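You operate a simulated robot arm through the tools that you are given. There is no shell and no other tool.

Carry out the task below with a simulated robot arm. There is one attempt and no reset: what you move stays moved.

TASK
The wire is off pulley G on stand 3: put it back under.
Fine: free the brake first; then across the felt, grip on the peg, flap shut, brake on again.
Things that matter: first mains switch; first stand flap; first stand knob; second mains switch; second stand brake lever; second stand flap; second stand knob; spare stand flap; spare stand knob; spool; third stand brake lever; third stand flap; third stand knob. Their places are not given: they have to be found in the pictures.

It is judged by the outcome, as a careful person would: the job done as asked, and still so three seconds after it is handed in. It fails if anything else is knocked over, pushed out of place, dropped, spilled or broken.

THE ROBOT
A 7-joint arm with a two-finger parallel gripper, fixed in place. Base frame: the origin is at the foot of the arm, x ahead of it, y to its left, z up. Lengths are in m, angles in degrees, forces in N, time in s.
Its first joint turns from -149.0 to 149.0 degrees. Payload 3.43 kg.
The TCP is the grasp point between the finger pads, 0.03 m short of the fingertips. In the tool frame z runs along the fingers and y along their closing line. Largest opening 0.094 m; finger width 0.028, thickness 0.01; the body of the gripper, 0.05 by 0.096 m, starts 0.055 m behind the TCP.
Orientation is that of the tool frame in the base frame, as a unit quaternion [w, x, y, z]. With the fingers straight down and closing along the base's y, the tool's x points along the base's -x, its y along +y and its z along -z.

THE INTERFACE
- The arm moves only by the tool apply_moves. Its arguments are lists of equal length, an entry for each row: "dp": the shift along the tool's x, y, z in m, a list of three; "rot": the turn, a rotation vector about the tool's x, y, z in degrees, a list of three; "gripper": the opening, from 0 (shut) to 1 (fully open). In form: {"dp": [[tx, ty, tz], ...], "rot": [[rx, ry, rz], ...], "gripper": [gripper, ...]}. A call has 1 to 20 rows; each row shifts and turns the commanded pose from where the row before left it, along the tool's axes as they then stand. Rows are played at 5 a second. More than 0.05 m and 8.6 degrees between two rows, or a gripper value outside its range, and nothing of the call is played. Where a pose cannot be reached the arm comes as near as it can. A force on the tool above 90 N (or 10 N above the force at the start of the call, whichever is more), or a blocked arm, ends the call early, and 0.2 s more pass. The fingers move at their own pace (about 0.045 m/s each) and stop on an object; they squeeze with about 36 N. The grip force told is the motor's: it shows also when the fingers shut on nothing. Time passes only in rows, and 0.2 s behind the last, so rows that do not move let the fingers close. It gives the time, the measured TCP pose, the force on the tool (base axes), the opening and the grip force at its end, in the units of the frame above (readings bear some noise), with the torque about the TCP (base axes, N m) and any sound that the robot's microphone picked up, and new pictures: "show" is both (left out), scene, wrist or none.
- Cameras (640 x 400 px; columns grow to the right, rows downward): "scene" is fixed at [0.0505, -0.4993, 1.4956]; the picture's right is [0.94, -0.34, 0.00], its down [-0.12, -0.34, -0.93] and it looks along [0.32, 0.88, -0.36] (base axes); focal length 311 px, centre (320, 200). "wrist" rides on the gripper at [0.076, 0.014, -0.102] in the tool frame; the picture's right is [-0.18, 0.98, 0.00], its down [-0.75, -0.14, -0.64] and it looks along [-0.63, -0.12, 0.77] (tool axes); focal length 243 px, centre (320, 200).
- point_at(camera, pixels): for up to 12 pixels [column, row] of the newest picture of that camera ("zoom" is the newest enlarged one), the place [x, y, z] in the base frame of the surface seen there, good to about 0.002 m. It takes no simulated time.
- enlarge(camera, box): a new picture of the part [left, top, right, bottom] of that camera's present view, enlarged. It takes no simulated time.
- job_done(): hands the job in; it is judged then, once.

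Open the gripper and draw the arm clear of the work before you hand the job in, unless the task says otherwise.

The tools are called after ">>>" as a command line: name --argument value ..., lists and objects as JSON in quotes. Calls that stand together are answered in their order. apply_moves: Moves the arm, as the interface text tells. Its arguments: {"type":"object","properties":{"dp":{"type":"array","items":{"type":"array","items":{"type":"number"}}},"rot":{"type":"array","items":{"type":"array","items":{"type":"number"}}},"gripper":{"type":"array","items":{"type":"number"}},"show":{"type":"string","enum":["both","scene","wrist","none"]}},"required":["dp","rot","gripper"]} The other tools are called the same way: point_at (camera, pixels) gives the place of the surface under pixels of a picture; enlarge (camera, box) takes an enlarged picture of a part of a camera's view; job_done () hands the job in.

At the start:

```text
clock: 0.0
eef_pos: [0.6491, 0.745, 1.1869]
tcp_rot: [0.0, 0.0, 1.0, -0.001]
force: [-0.5, 0.2, 0.2]
ft_torque: [0.01, 0.05, -0.02]
finger_gap: 0.094
grasp_force: 0.0
```

scene: 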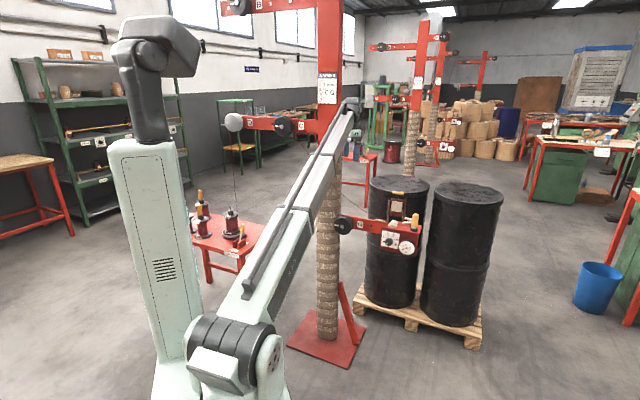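
wrist: 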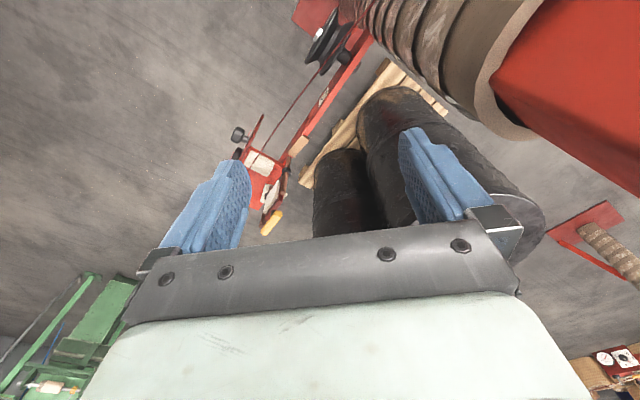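

I begin by looking closer at the scene: the red stand around (330,200), the arm at (385,235), and the side stands at (415,50).

>>> enlarge --camera "scene" --box '[310, 170, 470, 270]'

>>> enlarge --camera "scene" --box '[170, 90, 350, 290]'

>>> enlarge --camera "scene" --box '[350, 0, 510, 180]'

>>> enlarge --camera "wrist" --box '[220, 0, 420, 250]'

```text
4.00 times, centred on (390, 220) of scene
```

zoom: 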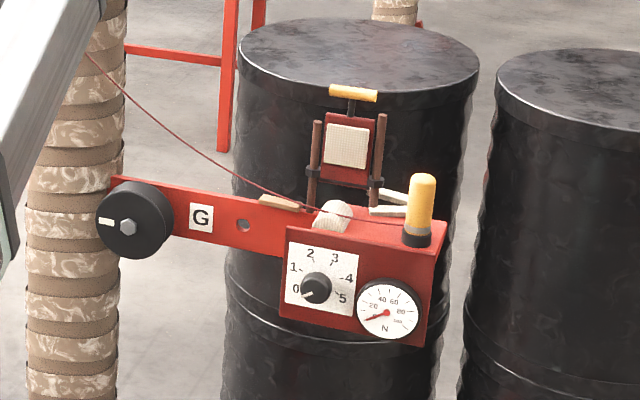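

```text
2.00 times, centred on (260, 190) of scene
```

zoom: 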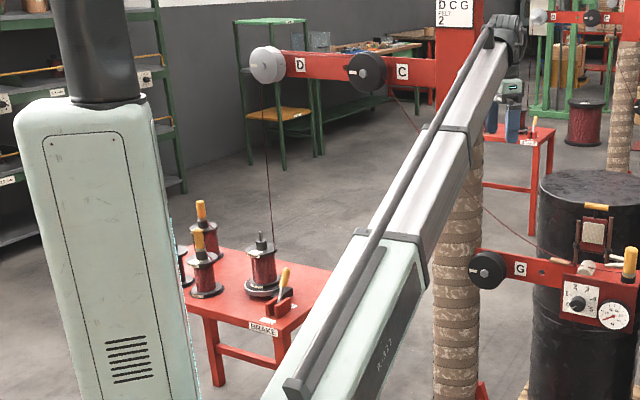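

```text
2.22 times, centred on (430, 90) of scene
```

zoom: 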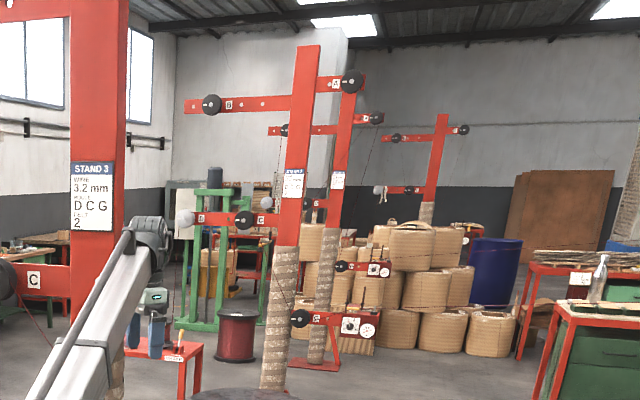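

```text
1.60 times, centred on (320, 125) of wrist
```

zoom: 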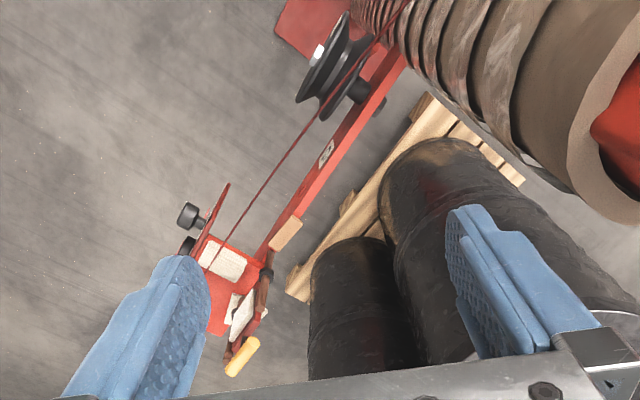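

I zoom tighter on the stand 3 card near (328,88), the G head near (390,235) and the brake table near (240,240).

>>> enlarge --camera "scene" --box '[312, 70, 344, 110]'

>>> enlarge --camera "scene" --box '[365, 185, 429, 265]'

>>> enlarge --camera "scene" --box '[185, 185, 281, 265]'

>>> enlarge --camera "scene" --box '[220, 90, 350, 170]'

>>> enlarge --camera "scene" --box '[330, 180, 394, 260]'

```text
10.00 times, centred on (328, 90) of scene
```

zoom: 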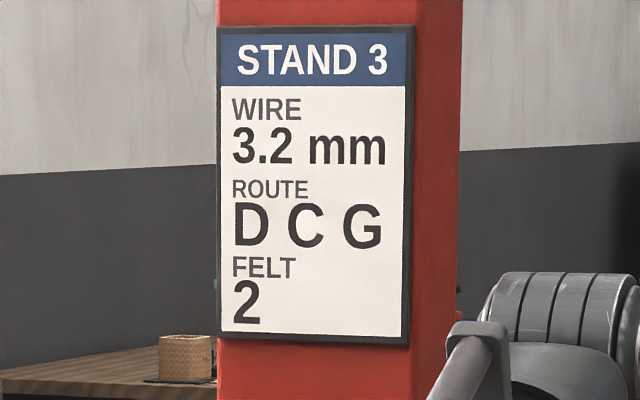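

```text
5.00 times, centred on (397, 225) of scene
```

zoom: 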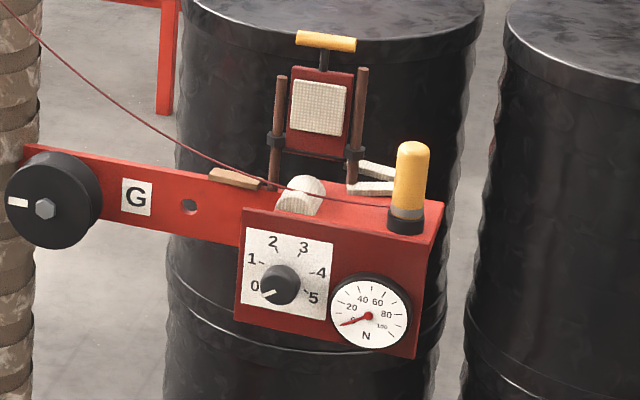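

```text
5.00 times, centred on (233, 225) of scene
```

zoom: 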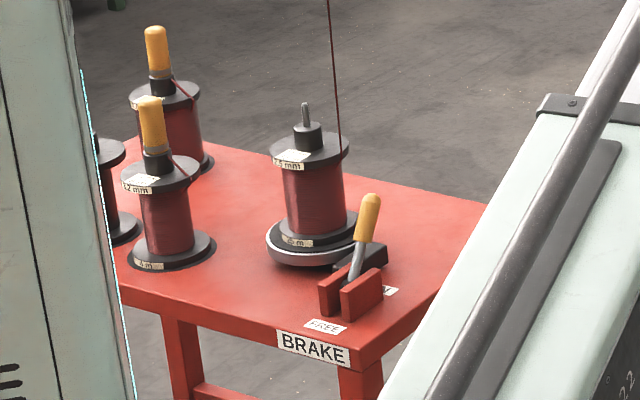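

```text
4.92 times, centred on (285, 130) of scene
```

zoom: 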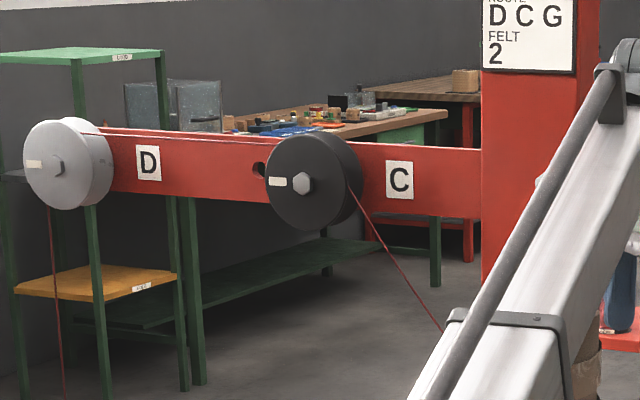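

```text
5.00 times, centred on (362, 220) of scene
```

zoom: 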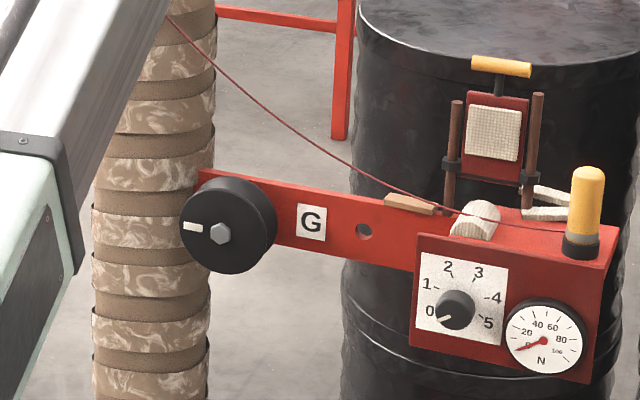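

The spool tags at about (243,217) and (213,222) carry sizes; I zoom on them and on the other stands' cards and knobs.

>>> enlarge --camera "scene" --box '[201, 200, 265, 240]'

>>> enlarge --camera "scene" --box '[405, 60, 453, 90]'

>>> enlarge --camera "scene" --box '[416, 100, 480, 160]'

>>> enlarge --camera "scene" --box '[340, 90, 404, 190]'

>>> enlarge --camera "scene" --box '[440, 40, 500, 80]'

>>> enlarge --camera "scene" --box '[520, 90, 640, 170]'

```text
10.00 times, centred on (233, 220) of scene
```

zoom: 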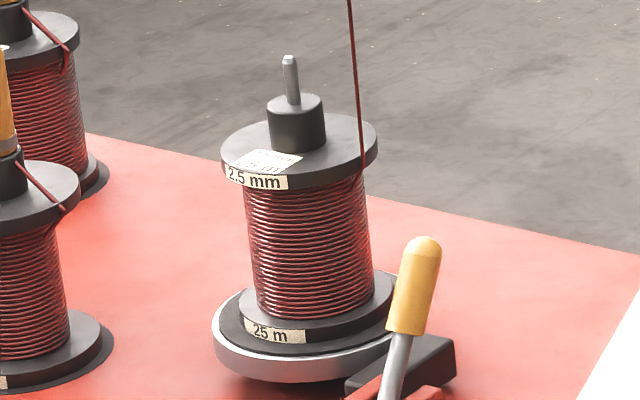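

```text
13.33 times, centred on (429, 75) of scene
```

zoom: 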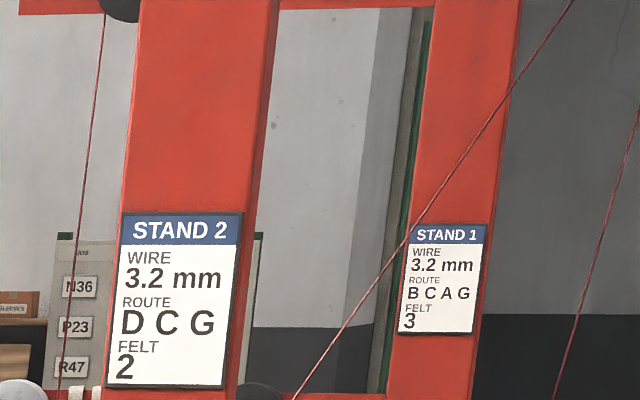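

```text
6.67 times, centred on (448, 130) of scene
```

zoom: 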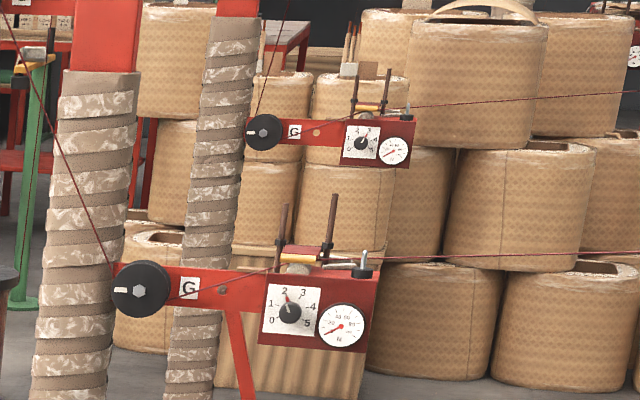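

```text
4.00 times, centred on (372, 140) of scene
```

zoom: 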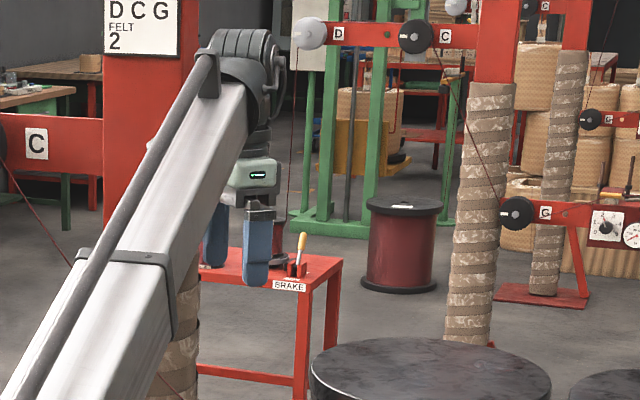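

```text
10.00 times, centred on (470, 60) of scene
```

zoom: 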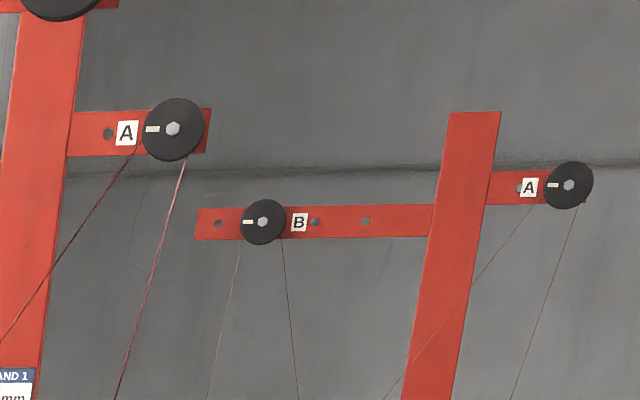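

```text
5.00 times, centred on (580, 130) of scene
```

zoom: 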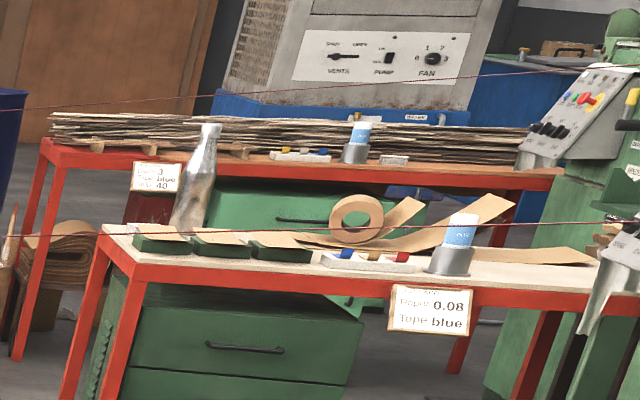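

Stands 1 and 2 are threaded (wire under G, flap shut, knob at the card's value), stand 3 is the near one with flap up and wire above G. I measure the main places on stand 3.

>>> point_at --camera "scene" --pixels '[[341, 225], [355, 223], [368, 228], [388, 241], [385, 238], [407, 248], [415, 216], [414, 228], [397, 193], [397, 206], [389, 224], [382, 220]]'

>>> point_at --camera "scene" --pixels '[[241, 228], [239, 236], [240, 243], [234, 250], [228, 254], [244, 248], [233, 206], [235, 234], [283, 125], [234, 122], [345, 300], [236, 180]]'

```text
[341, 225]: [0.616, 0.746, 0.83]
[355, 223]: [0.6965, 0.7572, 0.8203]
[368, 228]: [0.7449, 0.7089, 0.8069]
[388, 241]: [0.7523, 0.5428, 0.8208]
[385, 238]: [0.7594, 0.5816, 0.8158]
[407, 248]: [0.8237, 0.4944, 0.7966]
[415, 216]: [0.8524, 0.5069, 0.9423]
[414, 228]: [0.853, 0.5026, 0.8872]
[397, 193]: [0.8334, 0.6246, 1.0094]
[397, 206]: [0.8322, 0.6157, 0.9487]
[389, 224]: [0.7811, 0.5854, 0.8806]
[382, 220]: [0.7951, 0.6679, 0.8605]
```

```text
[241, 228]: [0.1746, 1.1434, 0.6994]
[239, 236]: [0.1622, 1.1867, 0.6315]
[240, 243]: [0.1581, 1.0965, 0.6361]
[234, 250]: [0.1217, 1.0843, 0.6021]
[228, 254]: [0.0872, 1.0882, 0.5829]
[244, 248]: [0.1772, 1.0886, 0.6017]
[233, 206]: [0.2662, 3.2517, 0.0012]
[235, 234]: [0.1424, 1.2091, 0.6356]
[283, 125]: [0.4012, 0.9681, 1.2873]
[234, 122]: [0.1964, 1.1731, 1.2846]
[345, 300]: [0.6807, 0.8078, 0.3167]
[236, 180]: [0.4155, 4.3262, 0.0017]
```

The brake lever sits near (241,233) on the small table. I enlarge it and measure its handle, pivot and labels, along with the table edges and the spool.

>>> enlarge --camera "scene" --box '[221, 212, 269, 262]'

```text
8.00 times, centred on (245, 237) of scene
```

zoom: 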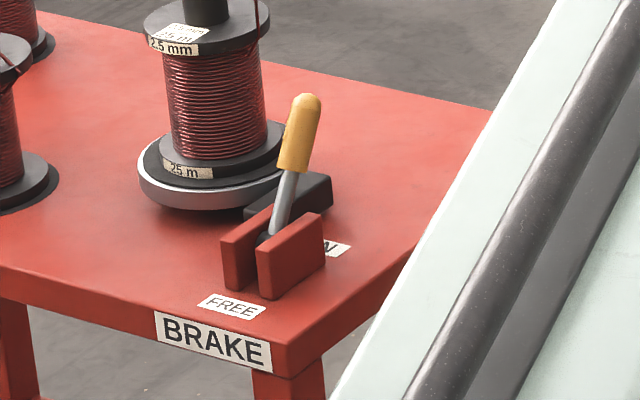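

>>> point_at --camera "zoom" --pixels '[[307, 100], [303, 130], [293, 165], [285, 195], [275, 225], [235, 270], [290, 260], [275, 245], [230, 306], [335, 250], [305, 195], [215, 340]]'

>>> point_at --camera "zoom" --pixels '[[310, 215], [245, 237], [215, 110], [200, 25], [180, 190], [280, 340], [10, 260], [480, 130], [262, 20], [205, 10], [330, 190], [240, 190]]'

```text
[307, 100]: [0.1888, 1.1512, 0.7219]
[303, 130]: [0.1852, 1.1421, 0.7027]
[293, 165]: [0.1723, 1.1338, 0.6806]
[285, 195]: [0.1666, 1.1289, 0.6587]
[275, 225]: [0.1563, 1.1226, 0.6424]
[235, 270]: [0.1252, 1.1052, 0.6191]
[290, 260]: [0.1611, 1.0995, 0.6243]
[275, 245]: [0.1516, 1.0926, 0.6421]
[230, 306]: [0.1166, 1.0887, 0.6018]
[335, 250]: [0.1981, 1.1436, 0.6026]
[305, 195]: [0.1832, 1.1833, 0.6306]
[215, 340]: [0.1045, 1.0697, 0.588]
```

```text
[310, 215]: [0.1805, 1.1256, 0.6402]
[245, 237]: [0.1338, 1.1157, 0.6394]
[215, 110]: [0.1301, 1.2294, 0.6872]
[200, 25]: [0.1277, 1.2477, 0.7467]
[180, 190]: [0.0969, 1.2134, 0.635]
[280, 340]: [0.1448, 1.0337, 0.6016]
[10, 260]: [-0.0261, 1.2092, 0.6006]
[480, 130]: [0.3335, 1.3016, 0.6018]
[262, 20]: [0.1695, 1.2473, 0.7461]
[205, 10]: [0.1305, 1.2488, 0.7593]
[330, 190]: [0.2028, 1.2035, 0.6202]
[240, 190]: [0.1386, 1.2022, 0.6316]
```

The lever leans to the ON side and pivots in a plane at 45° to base axes. Before moving, I check how near the post and wire are to the gripper in the wrist picture.

>>> point_at --camera "wrist" --pixels '[[490, 60], [430, 30], [600, 100], [510, 80], [360, 20], [330, 40], [303, 130], [270, 190], [273, 215], [240, 135], [299, 145], [325, 100]]'

>>> point_at --camera "scene" --pixels '[[328, 60], [340, 60], [320, 10], [240, 5], [305, 125], [262, 122], [325, 180], [330, 320], [355, 110], [300, 10], [270, 330], [160, 200]]'

```text
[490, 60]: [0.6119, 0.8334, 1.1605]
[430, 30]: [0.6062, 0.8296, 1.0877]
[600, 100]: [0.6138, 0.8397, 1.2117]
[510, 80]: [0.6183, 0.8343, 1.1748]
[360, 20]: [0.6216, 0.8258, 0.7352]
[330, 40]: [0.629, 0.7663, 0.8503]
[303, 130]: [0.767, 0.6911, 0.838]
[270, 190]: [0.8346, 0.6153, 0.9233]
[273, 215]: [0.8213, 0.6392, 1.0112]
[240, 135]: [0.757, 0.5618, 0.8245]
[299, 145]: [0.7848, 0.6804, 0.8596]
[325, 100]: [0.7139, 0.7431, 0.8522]
```

```text
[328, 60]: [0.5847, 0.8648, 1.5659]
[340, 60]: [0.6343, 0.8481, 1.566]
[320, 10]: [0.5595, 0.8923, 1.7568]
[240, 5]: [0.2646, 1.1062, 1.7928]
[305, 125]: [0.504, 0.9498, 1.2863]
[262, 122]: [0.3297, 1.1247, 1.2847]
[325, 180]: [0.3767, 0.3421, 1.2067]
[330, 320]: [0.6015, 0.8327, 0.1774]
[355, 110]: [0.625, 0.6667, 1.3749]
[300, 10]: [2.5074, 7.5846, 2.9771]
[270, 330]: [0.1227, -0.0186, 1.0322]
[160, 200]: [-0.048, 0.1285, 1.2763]
```

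The padded post is only about 0.05 m from the left finger, so I draw the tool straight back toward the base (away from the stand plane) and then turn it 45° so the camera faces the stand.

>>> apply_moves --dp '[[0.025, -0.025, 0], [0.03, -0.03, 0], [0.03, -0.03, 0], [0.03, -0.03, 0], [0.03, -0.03, 0], [0, 0, 0], [0, 0, 0], [0, 0, 0], [0, 0, 0], [0, 0, 0], [0, 0, 0], [0, 0, 0]]' --rot '[[0, 0, 0], [0, 0, 0], [0, 0, 0], [0, 0, 0], [0, 0, 0], [0, 0, -7.5], [0, 0, -7.5], [0, 0, -7.5], [0, 0, -7.5], [0, 0, -7.5], [0, 0, -7.5], [0, 0, 0]]' --gripper '[1, 1, 1, 1, 1, 1, 1, 1, 1, 1, 1, 1]'

```text
clock: 2.6
eef_pos: [0.5119, 0.6079, 1.1648]
tcp_rot: [0.007, -0.382, 0.924, 0.004]
force: [-5.6, 41.1, -50.2]
ft_torque: [-2.05, -4.04, -2.99]
finger_gap: 0.0939
grasp_force: 0.2
out of reach, approached as far as the arm can: row 5, 6
```

scene: 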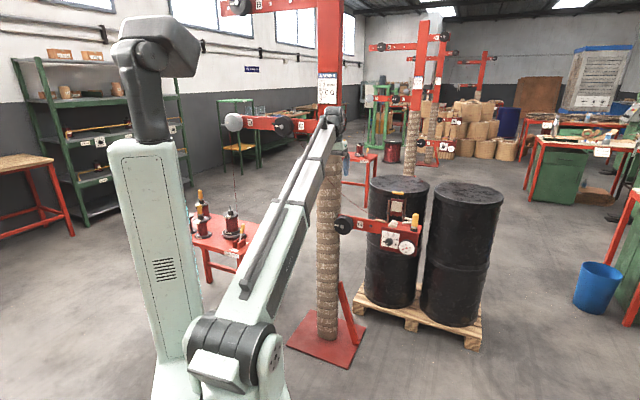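
wrist: 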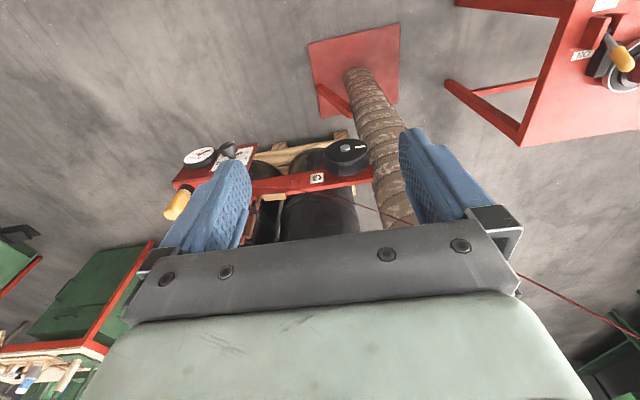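

The reading shows 65 N on the tool and z sank by 0.02 m with rows 5–6 out of reach, so something (probably arm folding) presses. I ease back outward 0.04 m and check the force.

>>> apply_moves --dp '[[-0.02, 0, 0], [-0.02, 0, 0], [0, 0, 0]]' --rot '[[0, 0, 0], [0, 0, 0], [0, 0, 0]]' --gripper '[1, 1, 1]'

```text
clock: 3.4
eef_pos: [0.5384, 0.6357, 1.1659]
tcp_rot: [0.0, -0.383, 0.924, 0.0]
force: [0.6, 8.7, -15.4]
ft_torque: [-0.07, -0.89, -0.44]
finger_gap: 0.0941
grasp_force: 0.0
```

scene: 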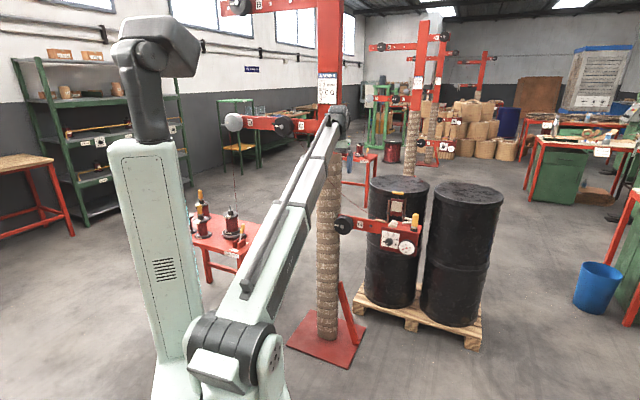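
wrist: 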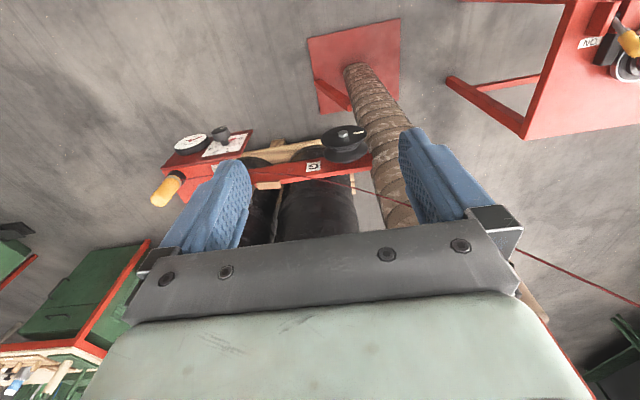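

The force dropped to about 17 N. I wait two rows to see whether it settles to zero, which would mean it was only motion.

>>> apply_moves --dp '[[0, 0, 0], [0, 0, 0]]' --rot '[[0, 0, 0], [0, 0, 0]]' --gripper '[1, 1]' --show "none"

```text
clock: 4.0
eef_pos: [0.5391, 0.6366, 1.1652]
tcp_rot: [0.0, -0.384, 0.923, 0.0]
force: [8.2, -1.4, -10.9]
ft_torque: [0.81, 0.18, 0.51]
finger_gap: 0.094
grasp_force: 0.1
```

There is still about 13 N. I move outward a further 0.03 m and up slightly and read again.

>>> apply_moves --dp '[[-0.02, 0, 0], [-0.02, 0, 0], [0, 0, 0], [0, 0, 0], [0, 0, 0]]' --rot '[[0, 0, 0], [0, 0, 0], [0, 0, 0], [0, 0, 0], [0, 0, 0]]' --gripper '[1, 1, 1, 1, 1]' --show "none"

```text
clock: 5.2
eef_pos: [0.5672, 0.6633, 1.1669]
tcp_rot: [0.0, -0.382, 0.924, 0.0]
force: [-0.4, -0.2, 0.5]
ft_torque: [-0.02, 0.02, -0.04]
finger_gap: 0.094
grasp_force: 0.0
```

Force is now zero: it was the arm folding too close at this height. Next I go for the brake: I move over in front of the brake table, staying on the robot's side of the wire plane, to about (0.225, 0.84, 0.95).

>>> apply_moves --dp '[[0.0, 0.0367, 0.03], [0.0, 0.0367, 0.03], [0.01, 0.0367, 0.03], [0.013, 0.0367, 0.027], [0.013, 0.0367, 0.02], [0.013, 0.0367, 0.02], [0.0165, 0.0367, 0.02], [0.0165, 0.0367, 0.02], [0.0165, 0.0367, 0.02], [0.0165, 0.0367, 0], [0, 0, 0]]' --rot '[[0, 0, 0], [0, 0, 0], [0, 0, 0], [0, 0, 0], [0, 0, 0], [0, 0, 0], [0, 0, 0], [0, 0, 0], [0, 0, 0], [0, 0, 0], [0, 0, 0]]' --gripper '[1, 1, 1, 1, 1, 1, 1, 1, 1, 1, 1]'

```text
clock: 7.6
eef_pos: [0.2279, 0.8403, 0.9462]
tcp_rot: [0.0, -0.383, 0.924, 0.0]
force: [0.8, -1.4, -0.8]
ft_torque: [0.0, -0.01, 0.01]
finger_gap: 0.0937
grasp_force: 0.0
```

scene: 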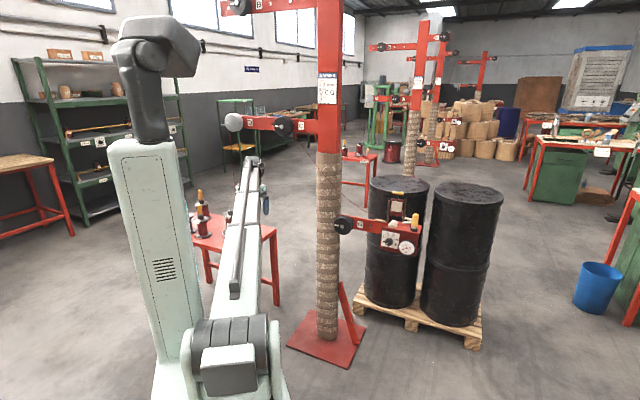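
wrist: 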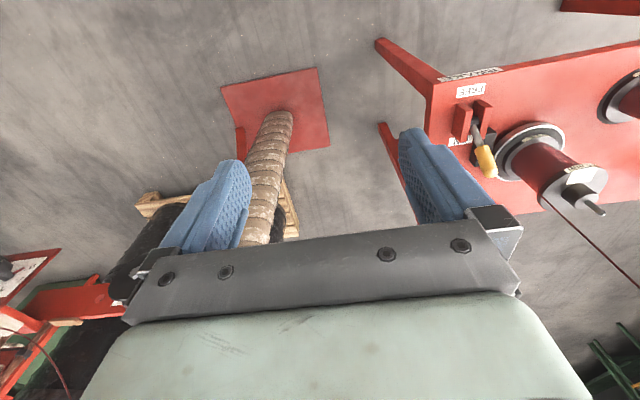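

The wrist view shows the lever handle at about (485,160) with FREE tag at (470,90) and spool at (570,185). I enlarge and measure.

>>> enlarge --camera "wrist" --box '[430, 50, 630, 250]'

>>> point_at --camera "wrist" --pixels '[[477, 130], [481, 145], [486, 158], [490, 173], [462, 122], [485, 112], [470, 91], [452, 141], [505, 165], [580, 180], [600, 210], [520, 140]]'

```text
2.00 times, centred on (530, 150) of wrist
```

zoom: 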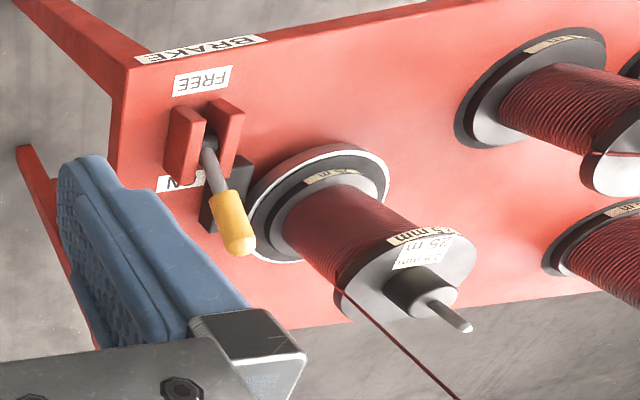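

```text
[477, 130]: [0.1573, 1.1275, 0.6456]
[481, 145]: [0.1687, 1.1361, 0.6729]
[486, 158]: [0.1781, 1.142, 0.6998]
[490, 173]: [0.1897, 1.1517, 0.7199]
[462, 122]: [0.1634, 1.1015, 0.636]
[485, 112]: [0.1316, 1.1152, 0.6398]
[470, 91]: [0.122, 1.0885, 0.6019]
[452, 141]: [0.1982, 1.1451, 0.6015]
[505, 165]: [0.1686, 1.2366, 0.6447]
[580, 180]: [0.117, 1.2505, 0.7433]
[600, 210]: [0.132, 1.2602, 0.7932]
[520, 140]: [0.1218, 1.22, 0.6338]
```

The handle centre is near (0.182, 1.1435, 0.70), leaning about 29° toward ON. I swing to a pre-grasp 0.1 m short of it, tilting the tool 55° outward.

>>> apply_moves --dp '[[-0.0143, 0.0353, 0.027], [-0.0105, 0.0353, 0.0287], [-0.0065, 0.0353, 0.0299], [-0.0023, 0.0353, 0.0305], [0.0019, 0.0353, 0.0305], [0.006, 0.0353, 0.02995], [0.0101, 0.0353, 0.02885], [0, 0, 0]]' --rot '[[0, -7.857, 0], [0, -7.857, 0], [0, -7.857, 0], [0, -7.857, 0], [0, -7.857, 0], [0, -7.857, 0], [0, -7.857, 0], [0, 0, 0]]' --gripper '[1, 1, 1, 0.8, 0.7, 0.6, 0.6, 0.6]'

```text
clock: 9.4
eef_pos: [0.121, 1.0897, 0.759]
tcp_rot: [0.427, -0.339, 0.82, 0.176]
force: [-0.8, 0.4, -0.4]
ft_torque: [-0.01, -0.01, 0.01]
finger_gap: 0.0565
grasp_force: 0.2
```

scene: 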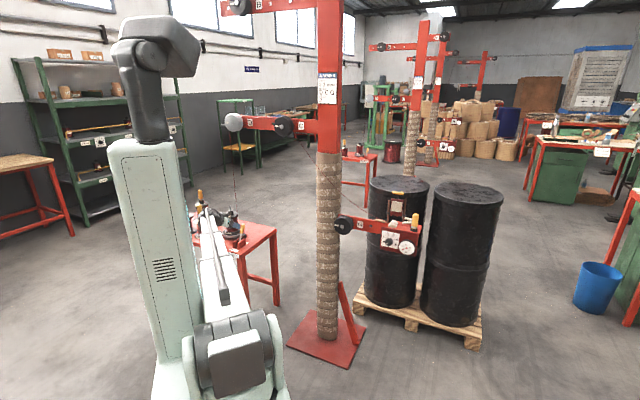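
wrist: 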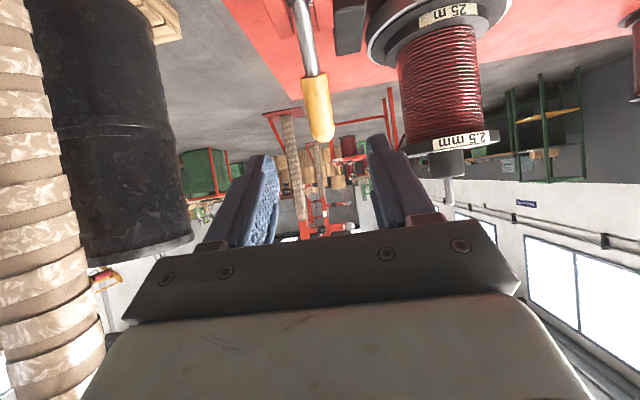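

The handle is centred between the fingers at about (318,110). I advance 0.10 m along the fingers so the handle lies at the TCP.

>>> apply_moves --dp '[[0, -0.00125, 0.025], [0, -0.00125, 0.025], [0, -0.00125, 0.025], [0.001, -0.00125, 0.025], [0, 0, 0]]' --rot '[[0, 0, 0], [0, 0, 0], [0, 0, 0], [0, 0, 0], [0, 0, 0]]' --gripper '[0.6, 0.6, 0.6, 0.6, 0.6]'

```text
clock: 10.6
eef_pos: [0.183, 1.1436, 0.7021]
tcp_rot: [0.427, -0.339, 0.819, 0.177]
force: [-0.5, 0.3, -0.2]
ft_torque: [-0.01, 0.02, -0.02]
finger_gap: 0.0565
grasp_force: 0.0
```

scene: 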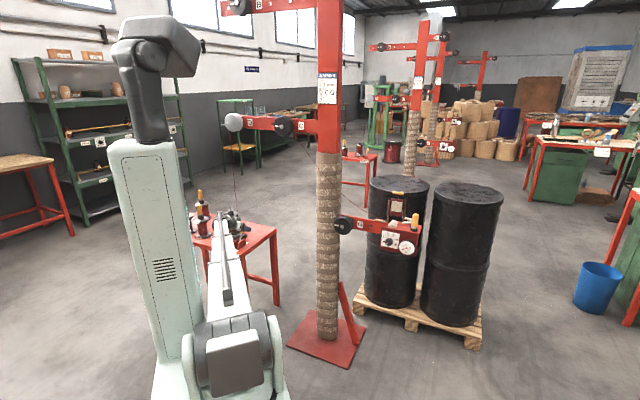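
wrist: 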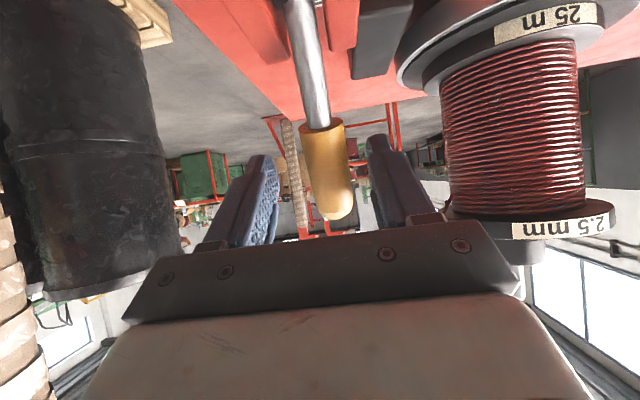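

The handle is between the pads with no contact force. I close the fingers on it.

>>> apply_moves --dp '[[0, 0, 0], [0, 0, 0], [0, 0, 0], [0, 0, 0]]' --rot '[[0, 0, 0], [0, 0, 0], [0, 0, 0], [0, 0, 0]]' --gripper '[0.3, 0.1, 0, 0]' --show "wrist"

```text
clock: 11.6
eef_pos: [0.1783, 1.147, 0.7029]
tcp_rot: [0.427, -0.341, 0.817, 0.181]
force: [-29.1, 28.4, 1.5]
ft_torque: [-0.36, -0.13, 0.37]
finger_gap: 0.0247
grasp_force: 42.3
```

wrist: 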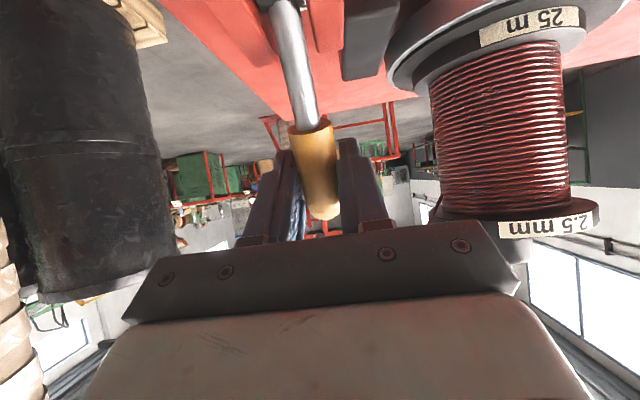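

The grip holds (gap 0.0247) but pulled the hand 0.006 m sideways, giving 40 N. I shift the command along tool y by 0.007 to relieve it.

>>> apply_moves --dp '[[0, 0.004, 0], [0, 0.003, 0], [0, 0, 0]]' --rot '[[0, 0, 0], [0, 0, 0], [0, 0, 0]]' --gripper '[0, 0, 0]' --show "none"

```text
clock: 12.4
eef_pos: [0.1786, 1.1479, 0.7016]
tcp_rot: [0.428, -0.339, 0.819, 0.177]
force: [-19.4, 6.3, 4.1]
ft_torque: [-0.3, 0.11, 0.28]
finger_gap: 0.0242
grasp_force: 45.3
```

Side force is falling. I start pulling the lever along its arc toward FREE, half the way first, without turning the tool.

>>> apply_moves --dp '[[0.0027, 0, -0.015], [0.0059, 0, -0.0159], [0.0084, 0, -0.0146], [0, 0, 0]]' --rot '[[0, 0, 0], [0, 0, 0], [0, 0, 0], [0, 0, 0]]' --gripper '[0, 0, 0, 0]'

```text
clock: 13.4
eef_pos: [0.1456, 1.1141, 0.7155]
tcp_rot: [0.427, -0.34, 0.819, 0.177]
force: [2.6, 19.7, 2.0]
ft_torque: [1.15, -0.91, 0.19]
finger_gap: 0.0214
grasp_force: 44.9
```

scene: 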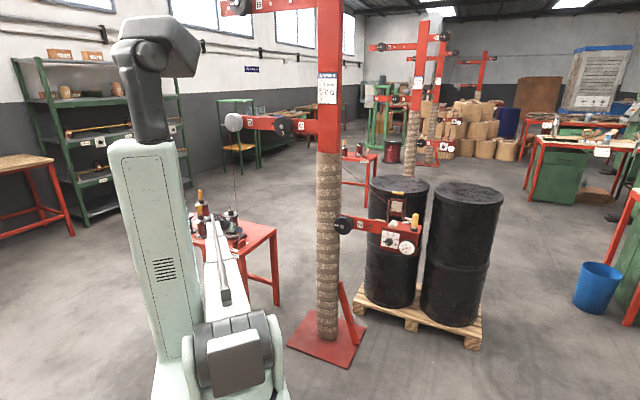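
wrist: 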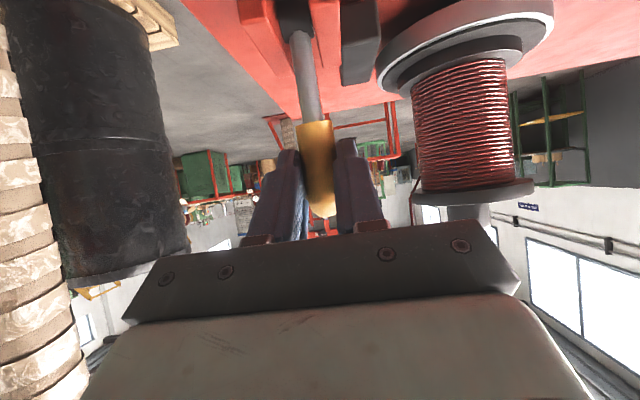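

The lever follows (TCP now 0.1456, 1.1141, 0.7155, gap 0.021). I carry on over the second half of the arc toward FREE.

>>> apply_moves --dp '[[0.0109, 0, -0.0129], [0.0129, 0, -0.011], [0.0132, 0, -0.0076], [0, 0, 0]]' --rot '[[0, 0, 0], [0, 0, 0], [0, 0, 0], [0, 0, 0]]' --gripper '[0, 0, 0, 0]'

```text
clock: 14.4
eef_pos: [0.1111, 1.0804, 0.7013]
tcp_rot: [0.426, -0.34, 0.819, 0.178]
force: [-6.0, 18.8, 11.5]
ft_torque: [1.1, -0.99, 0.45]
finger_gap: 0.0213
grasp_force: 45.2
```

scene: 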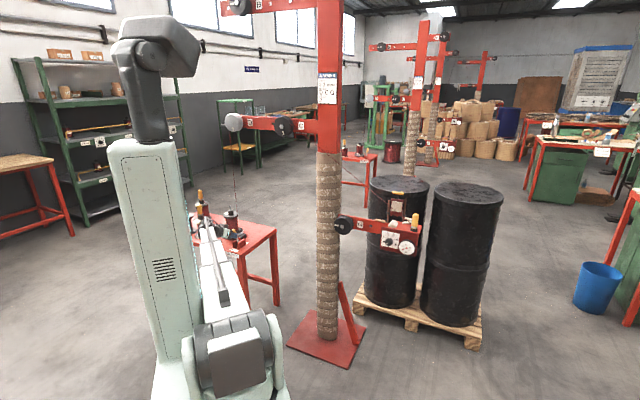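
wrist: 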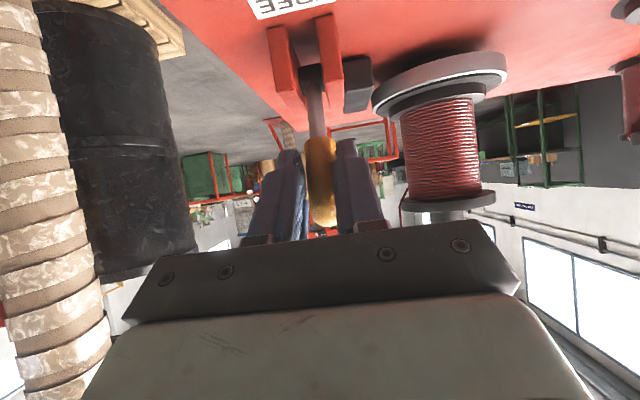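

The lever has swung about 58° with light force. I push a little further to feel for the stop on the FREE side.

>>> apply_moves --dp '[[0.0075, 0, -0.0028], [0.0075, 0, -0.0025], [0, 0, 0]]' --rot '[[0, 0, 0], [0, 0, 0], [0, 0, 0]]' --gripper '[0, 0, 0]' --show "wrist"

```text
clock: 15.2
eef_pos: [0.1024, 1.0712, 0.6923]
tcp_rot: [0.427, -0.341, 0.818, 0.18]
force: [-4.4, 19.9, 20.4]
ft_torque: [0.95, -0.74, 0.53]
finger_gap: 0.0207
grasp_force: 45.1
```

wrist: 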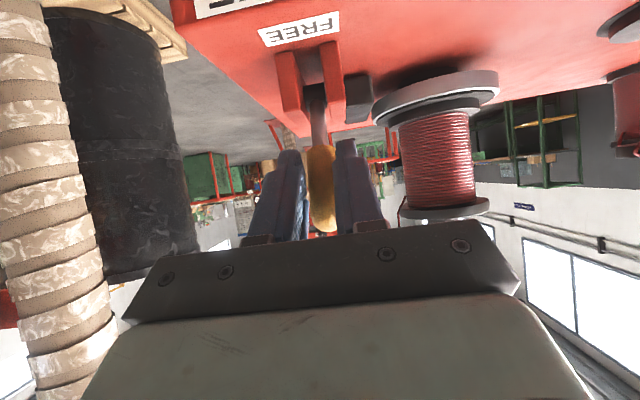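

It moved a bit further with force rising to about 29 N, close to the stop. I open the fingers and back off along the tool axis to look at the lever.

>>> apply_moves --dp '[[0, 0, 0], [0, 0, 0], [0, 0, -0.02], [0, 0, -0.04], [0, 0, -0.04], [0, 0, 0]]' --rot '[[0, 0, 0], [0, 0, 0], [0, 0, 0], [0, 0, 0], [0, 0, 0], [0, 0, 0]]' --gripper '[0.4, 0.6, 0.6, 0.6, 0.6, 0.6]'

```text
clock: 16.6
eef_pos: [0.0449, 1.0104, 0.75]
tcp_rot: [0.427, -0.339, 0.819, 0.177]
force: [-0.1, -0.4, 0.2]
ft_torque: [0.0, -0.04, -0.02]
finger_gap: 0.0562
grasp_force: 0.0
```

scene: 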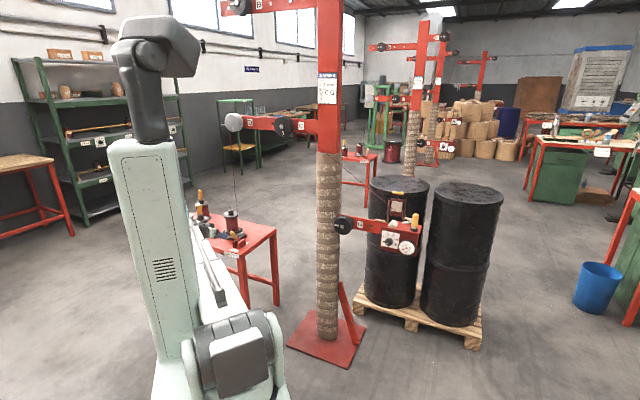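
wrist: 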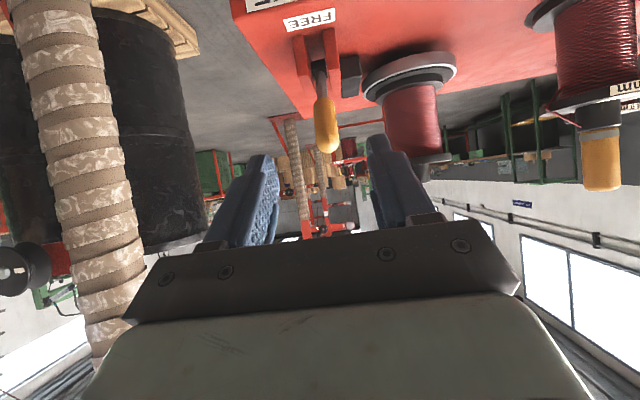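

>>> enlarge --camera "scene" --box '[209, 195, 281, 265]'

>>> point_at --camera "wrist" --pixels '[[326, 145], [325, 120], [321, 95], [318, 75], [318, 62]]'

```text
5.71 times, centred on (245, 230) of scene
```

zoom: 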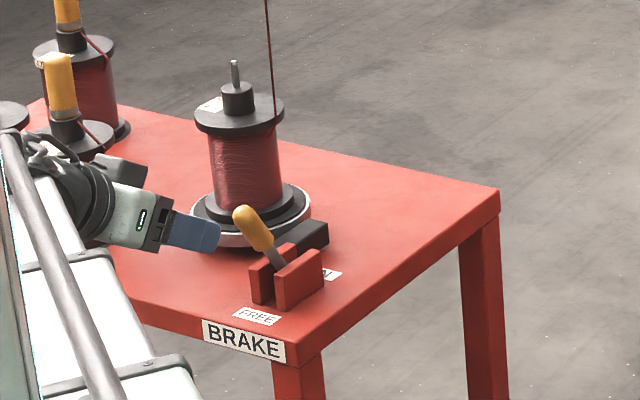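

```text
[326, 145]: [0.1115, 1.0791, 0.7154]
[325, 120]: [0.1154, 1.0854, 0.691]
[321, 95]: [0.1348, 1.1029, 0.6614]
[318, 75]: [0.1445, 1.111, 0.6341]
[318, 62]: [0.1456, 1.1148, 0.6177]
```

The lever now leans to the FREE side (handle top 0.1115, 1.0791, 0.7154) and the spool's label has turned, so the brake is free. I retract, bring the tool upright again and travel to a viewpoint in front of the G head.

>>> apply_moves --dp '[[-0.0208, -0.0312, -0.0131], [-0.019, -0.0312, -0.0155], [-0.0171, -0.0312, -0.0176], [-0.0148, -0.0312, -0.0195], [-0.0124, -0.0312, -0.0211], [-0.0097, -0.0312, -0.0225], [-0.007, -0.0312, -0.0235], [-0.0041, -0.0312, -0.0242], [-0.0059, -0.0461, -0.0103], [-0.0059, -0.0461, -0.0103], [-0.0059, -0.0461, -0.0103], [-0.0059, -0.0461, -0.0103], [-0.0059, -0.0461, -0.0103], [-0.0059, -0.0461, -0.0103], [-0.0059, -0.0461, -0.0103], [-0.0059, -0.0461, -0.0103], [-0.0059, -0.0461, -0.0103], [-0.0059, -0.0461, -0.0103], [-0.0059, -0.0461, -0.0103], [-0.0059, -0.0461, -0.0103]]' --rot '[[0, 6.875, 0], [0, 6.875, 0], [0, 6.875, 0], [0, 6.875, 0], [0, 6.875, 0], [0, 6.875, 0], [0, 6.875, 0], [0, 6.875, 0], [0, 0, 0], [0, 0, 0], [0, 0, 0], [0, 0, 0], [0, 0, 0], [0, 0, 0], [0, 0, 0], [0, 0, 0], [0, 0, 0], [0, 0, 0], [0, 0, 0], [0, 0, 0]]' --gripper '[0.6, 0.6, 0.6, 0.6, 0.6, 0.6, 0.6, 0.6, 1, 1, 1, 1, 1, 1, 1, 1, 1, 1, 1, 1]'

```text
clock: 20.8
eef_pos: [0.67, 0.5022, 1.0675]
tcp_rot: [0.0, -0.383, 0.924, 0.0]
force: [0.5, 0.3, 0.2]
ft_torque: [0.0, 0.02, -0.02]
finger_gap: 0.0939
grasp_force: 0.0
```

scene: 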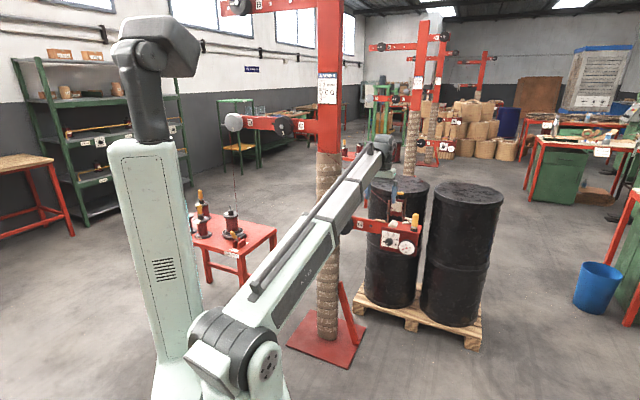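
wrist: 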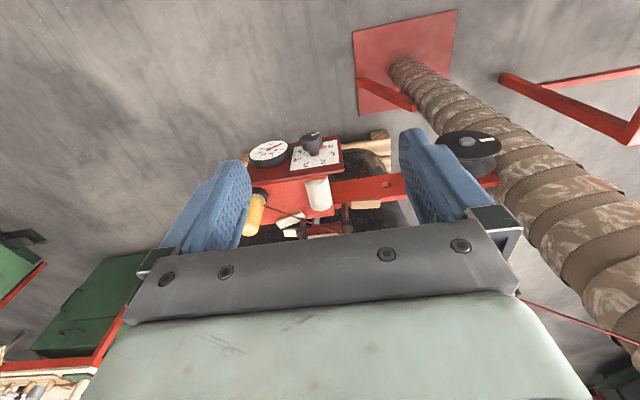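

I enlarge the wrist view of the head around (320,190).

>>> enlarge --camera "wrist" --box '[230, 110, 430, 250]'

>>> enlarge --camera "scene" --box '[335, 175, 435, 265]'

>>> enlarge --camera "scene" --box '[201, 195, 281, 265]'

```text
2.86 times, centred on (330, 180) of wrist
```

zoom: 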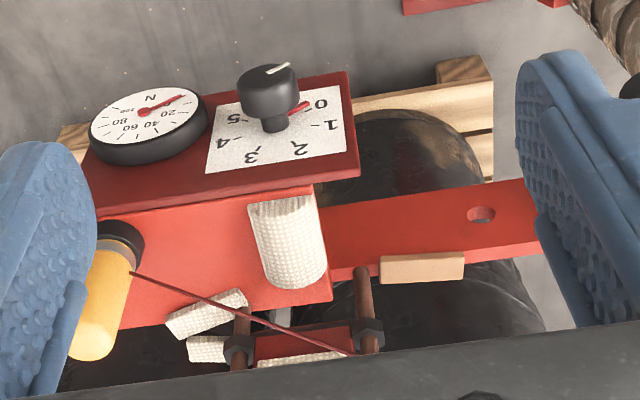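

```text
4.44 times, centred on (385, 220) of scene
```

zoom: 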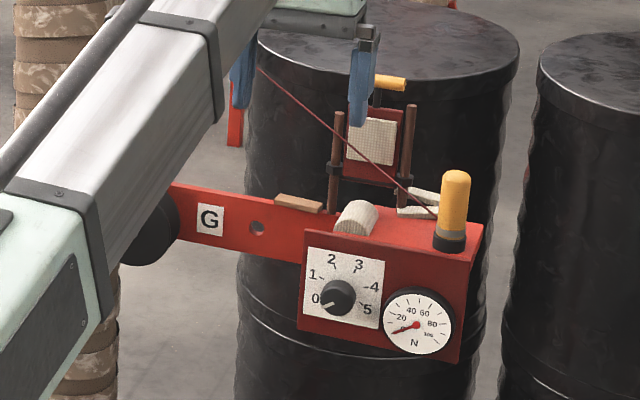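

```text
5.71 times, centred on (241, 230) of scene
```

zoom: 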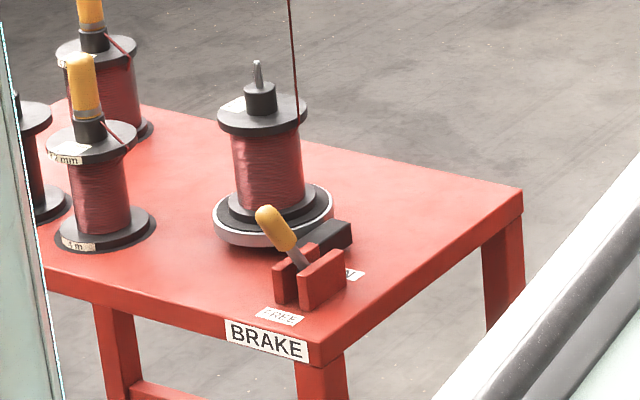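

The wire now runs straight and taut from the grip toward C, above the felt. I measure the grip, wire, felt, flap and pulley points from these pictures.

>>> enlarge --camera "wrist" --box '[230, 120, 390, 240]'

>>> point_at --camera "zoom" --pixels '[[90, 330], [95, 370], [75, 300], [100, 240], [110, 275], [290, 240], [320, 310], [340, 230], [230, 270], [60, 230], [360, 250], [500, 270]]'

```text
3.33 times, centred on (310, 180) of wrist
```

zoom: 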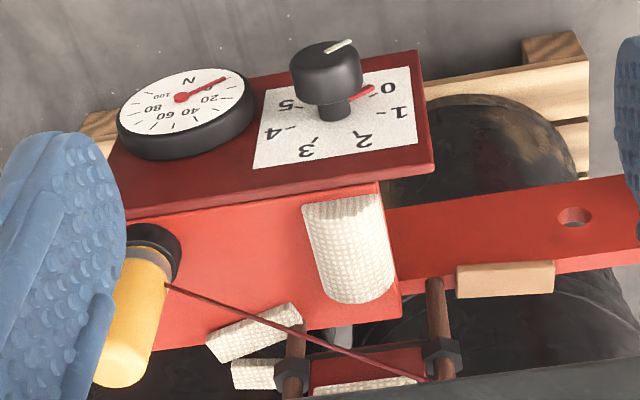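

```text
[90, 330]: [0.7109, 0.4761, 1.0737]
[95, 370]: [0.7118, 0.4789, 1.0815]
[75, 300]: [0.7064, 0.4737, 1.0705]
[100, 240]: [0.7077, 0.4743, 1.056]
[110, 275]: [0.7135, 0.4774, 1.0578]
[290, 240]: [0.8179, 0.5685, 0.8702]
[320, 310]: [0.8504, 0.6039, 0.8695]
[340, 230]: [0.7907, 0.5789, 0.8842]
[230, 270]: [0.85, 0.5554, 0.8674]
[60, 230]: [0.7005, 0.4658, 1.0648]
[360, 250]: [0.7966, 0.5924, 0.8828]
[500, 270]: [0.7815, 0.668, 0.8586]
```

The first few points hit the blue finger. I measure the grip body, wire and flap parts again with corrected pixels.

>>> point_at --camera "zoom" --pixels '[[125, 372], [130, 340], [142, 290], [152, 258], [160, 238], [166, 287], [300, 335], [420, 375], [350, 285], [250, 330], [255, 372], [370, 372]]'

>>> point_at --camera "zoom" --pixels '[[295, 345], [435, 300], [445, 355], [400, 320], [385, 190], [440, 170], [325, 210], [375, 290], [130, 215], [340, 335], [325, 60], [575, 218]]'

>>> point_at --camera "wrist" --pixels '[[468, 141], [470, 155], [470, 170], [452, 160], [495, 160], [460, 135], [590, 322], [520, 300], [485, 182]]'

```text
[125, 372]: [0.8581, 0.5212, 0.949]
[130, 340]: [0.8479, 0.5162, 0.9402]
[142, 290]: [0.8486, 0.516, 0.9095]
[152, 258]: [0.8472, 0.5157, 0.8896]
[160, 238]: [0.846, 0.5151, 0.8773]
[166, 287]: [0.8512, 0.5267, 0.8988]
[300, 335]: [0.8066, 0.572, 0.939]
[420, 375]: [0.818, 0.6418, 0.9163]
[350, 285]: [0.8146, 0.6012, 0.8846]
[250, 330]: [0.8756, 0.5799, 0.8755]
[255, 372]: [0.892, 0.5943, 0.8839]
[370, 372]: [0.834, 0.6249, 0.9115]
```

```text
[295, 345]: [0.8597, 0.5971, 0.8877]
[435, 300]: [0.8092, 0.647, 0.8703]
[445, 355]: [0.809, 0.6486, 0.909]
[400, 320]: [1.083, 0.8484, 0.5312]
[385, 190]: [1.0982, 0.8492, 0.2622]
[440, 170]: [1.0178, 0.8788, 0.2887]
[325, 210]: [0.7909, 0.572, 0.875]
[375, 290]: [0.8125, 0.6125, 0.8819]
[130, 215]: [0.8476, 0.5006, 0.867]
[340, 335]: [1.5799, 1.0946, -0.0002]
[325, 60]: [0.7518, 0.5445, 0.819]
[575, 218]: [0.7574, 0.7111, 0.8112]
```

```text
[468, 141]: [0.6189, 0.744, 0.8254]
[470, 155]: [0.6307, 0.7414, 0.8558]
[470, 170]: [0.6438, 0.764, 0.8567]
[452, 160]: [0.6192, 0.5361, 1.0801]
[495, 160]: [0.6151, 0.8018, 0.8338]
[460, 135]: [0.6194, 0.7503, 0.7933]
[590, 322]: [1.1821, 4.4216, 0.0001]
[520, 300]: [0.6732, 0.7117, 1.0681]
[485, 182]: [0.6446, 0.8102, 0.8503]
```

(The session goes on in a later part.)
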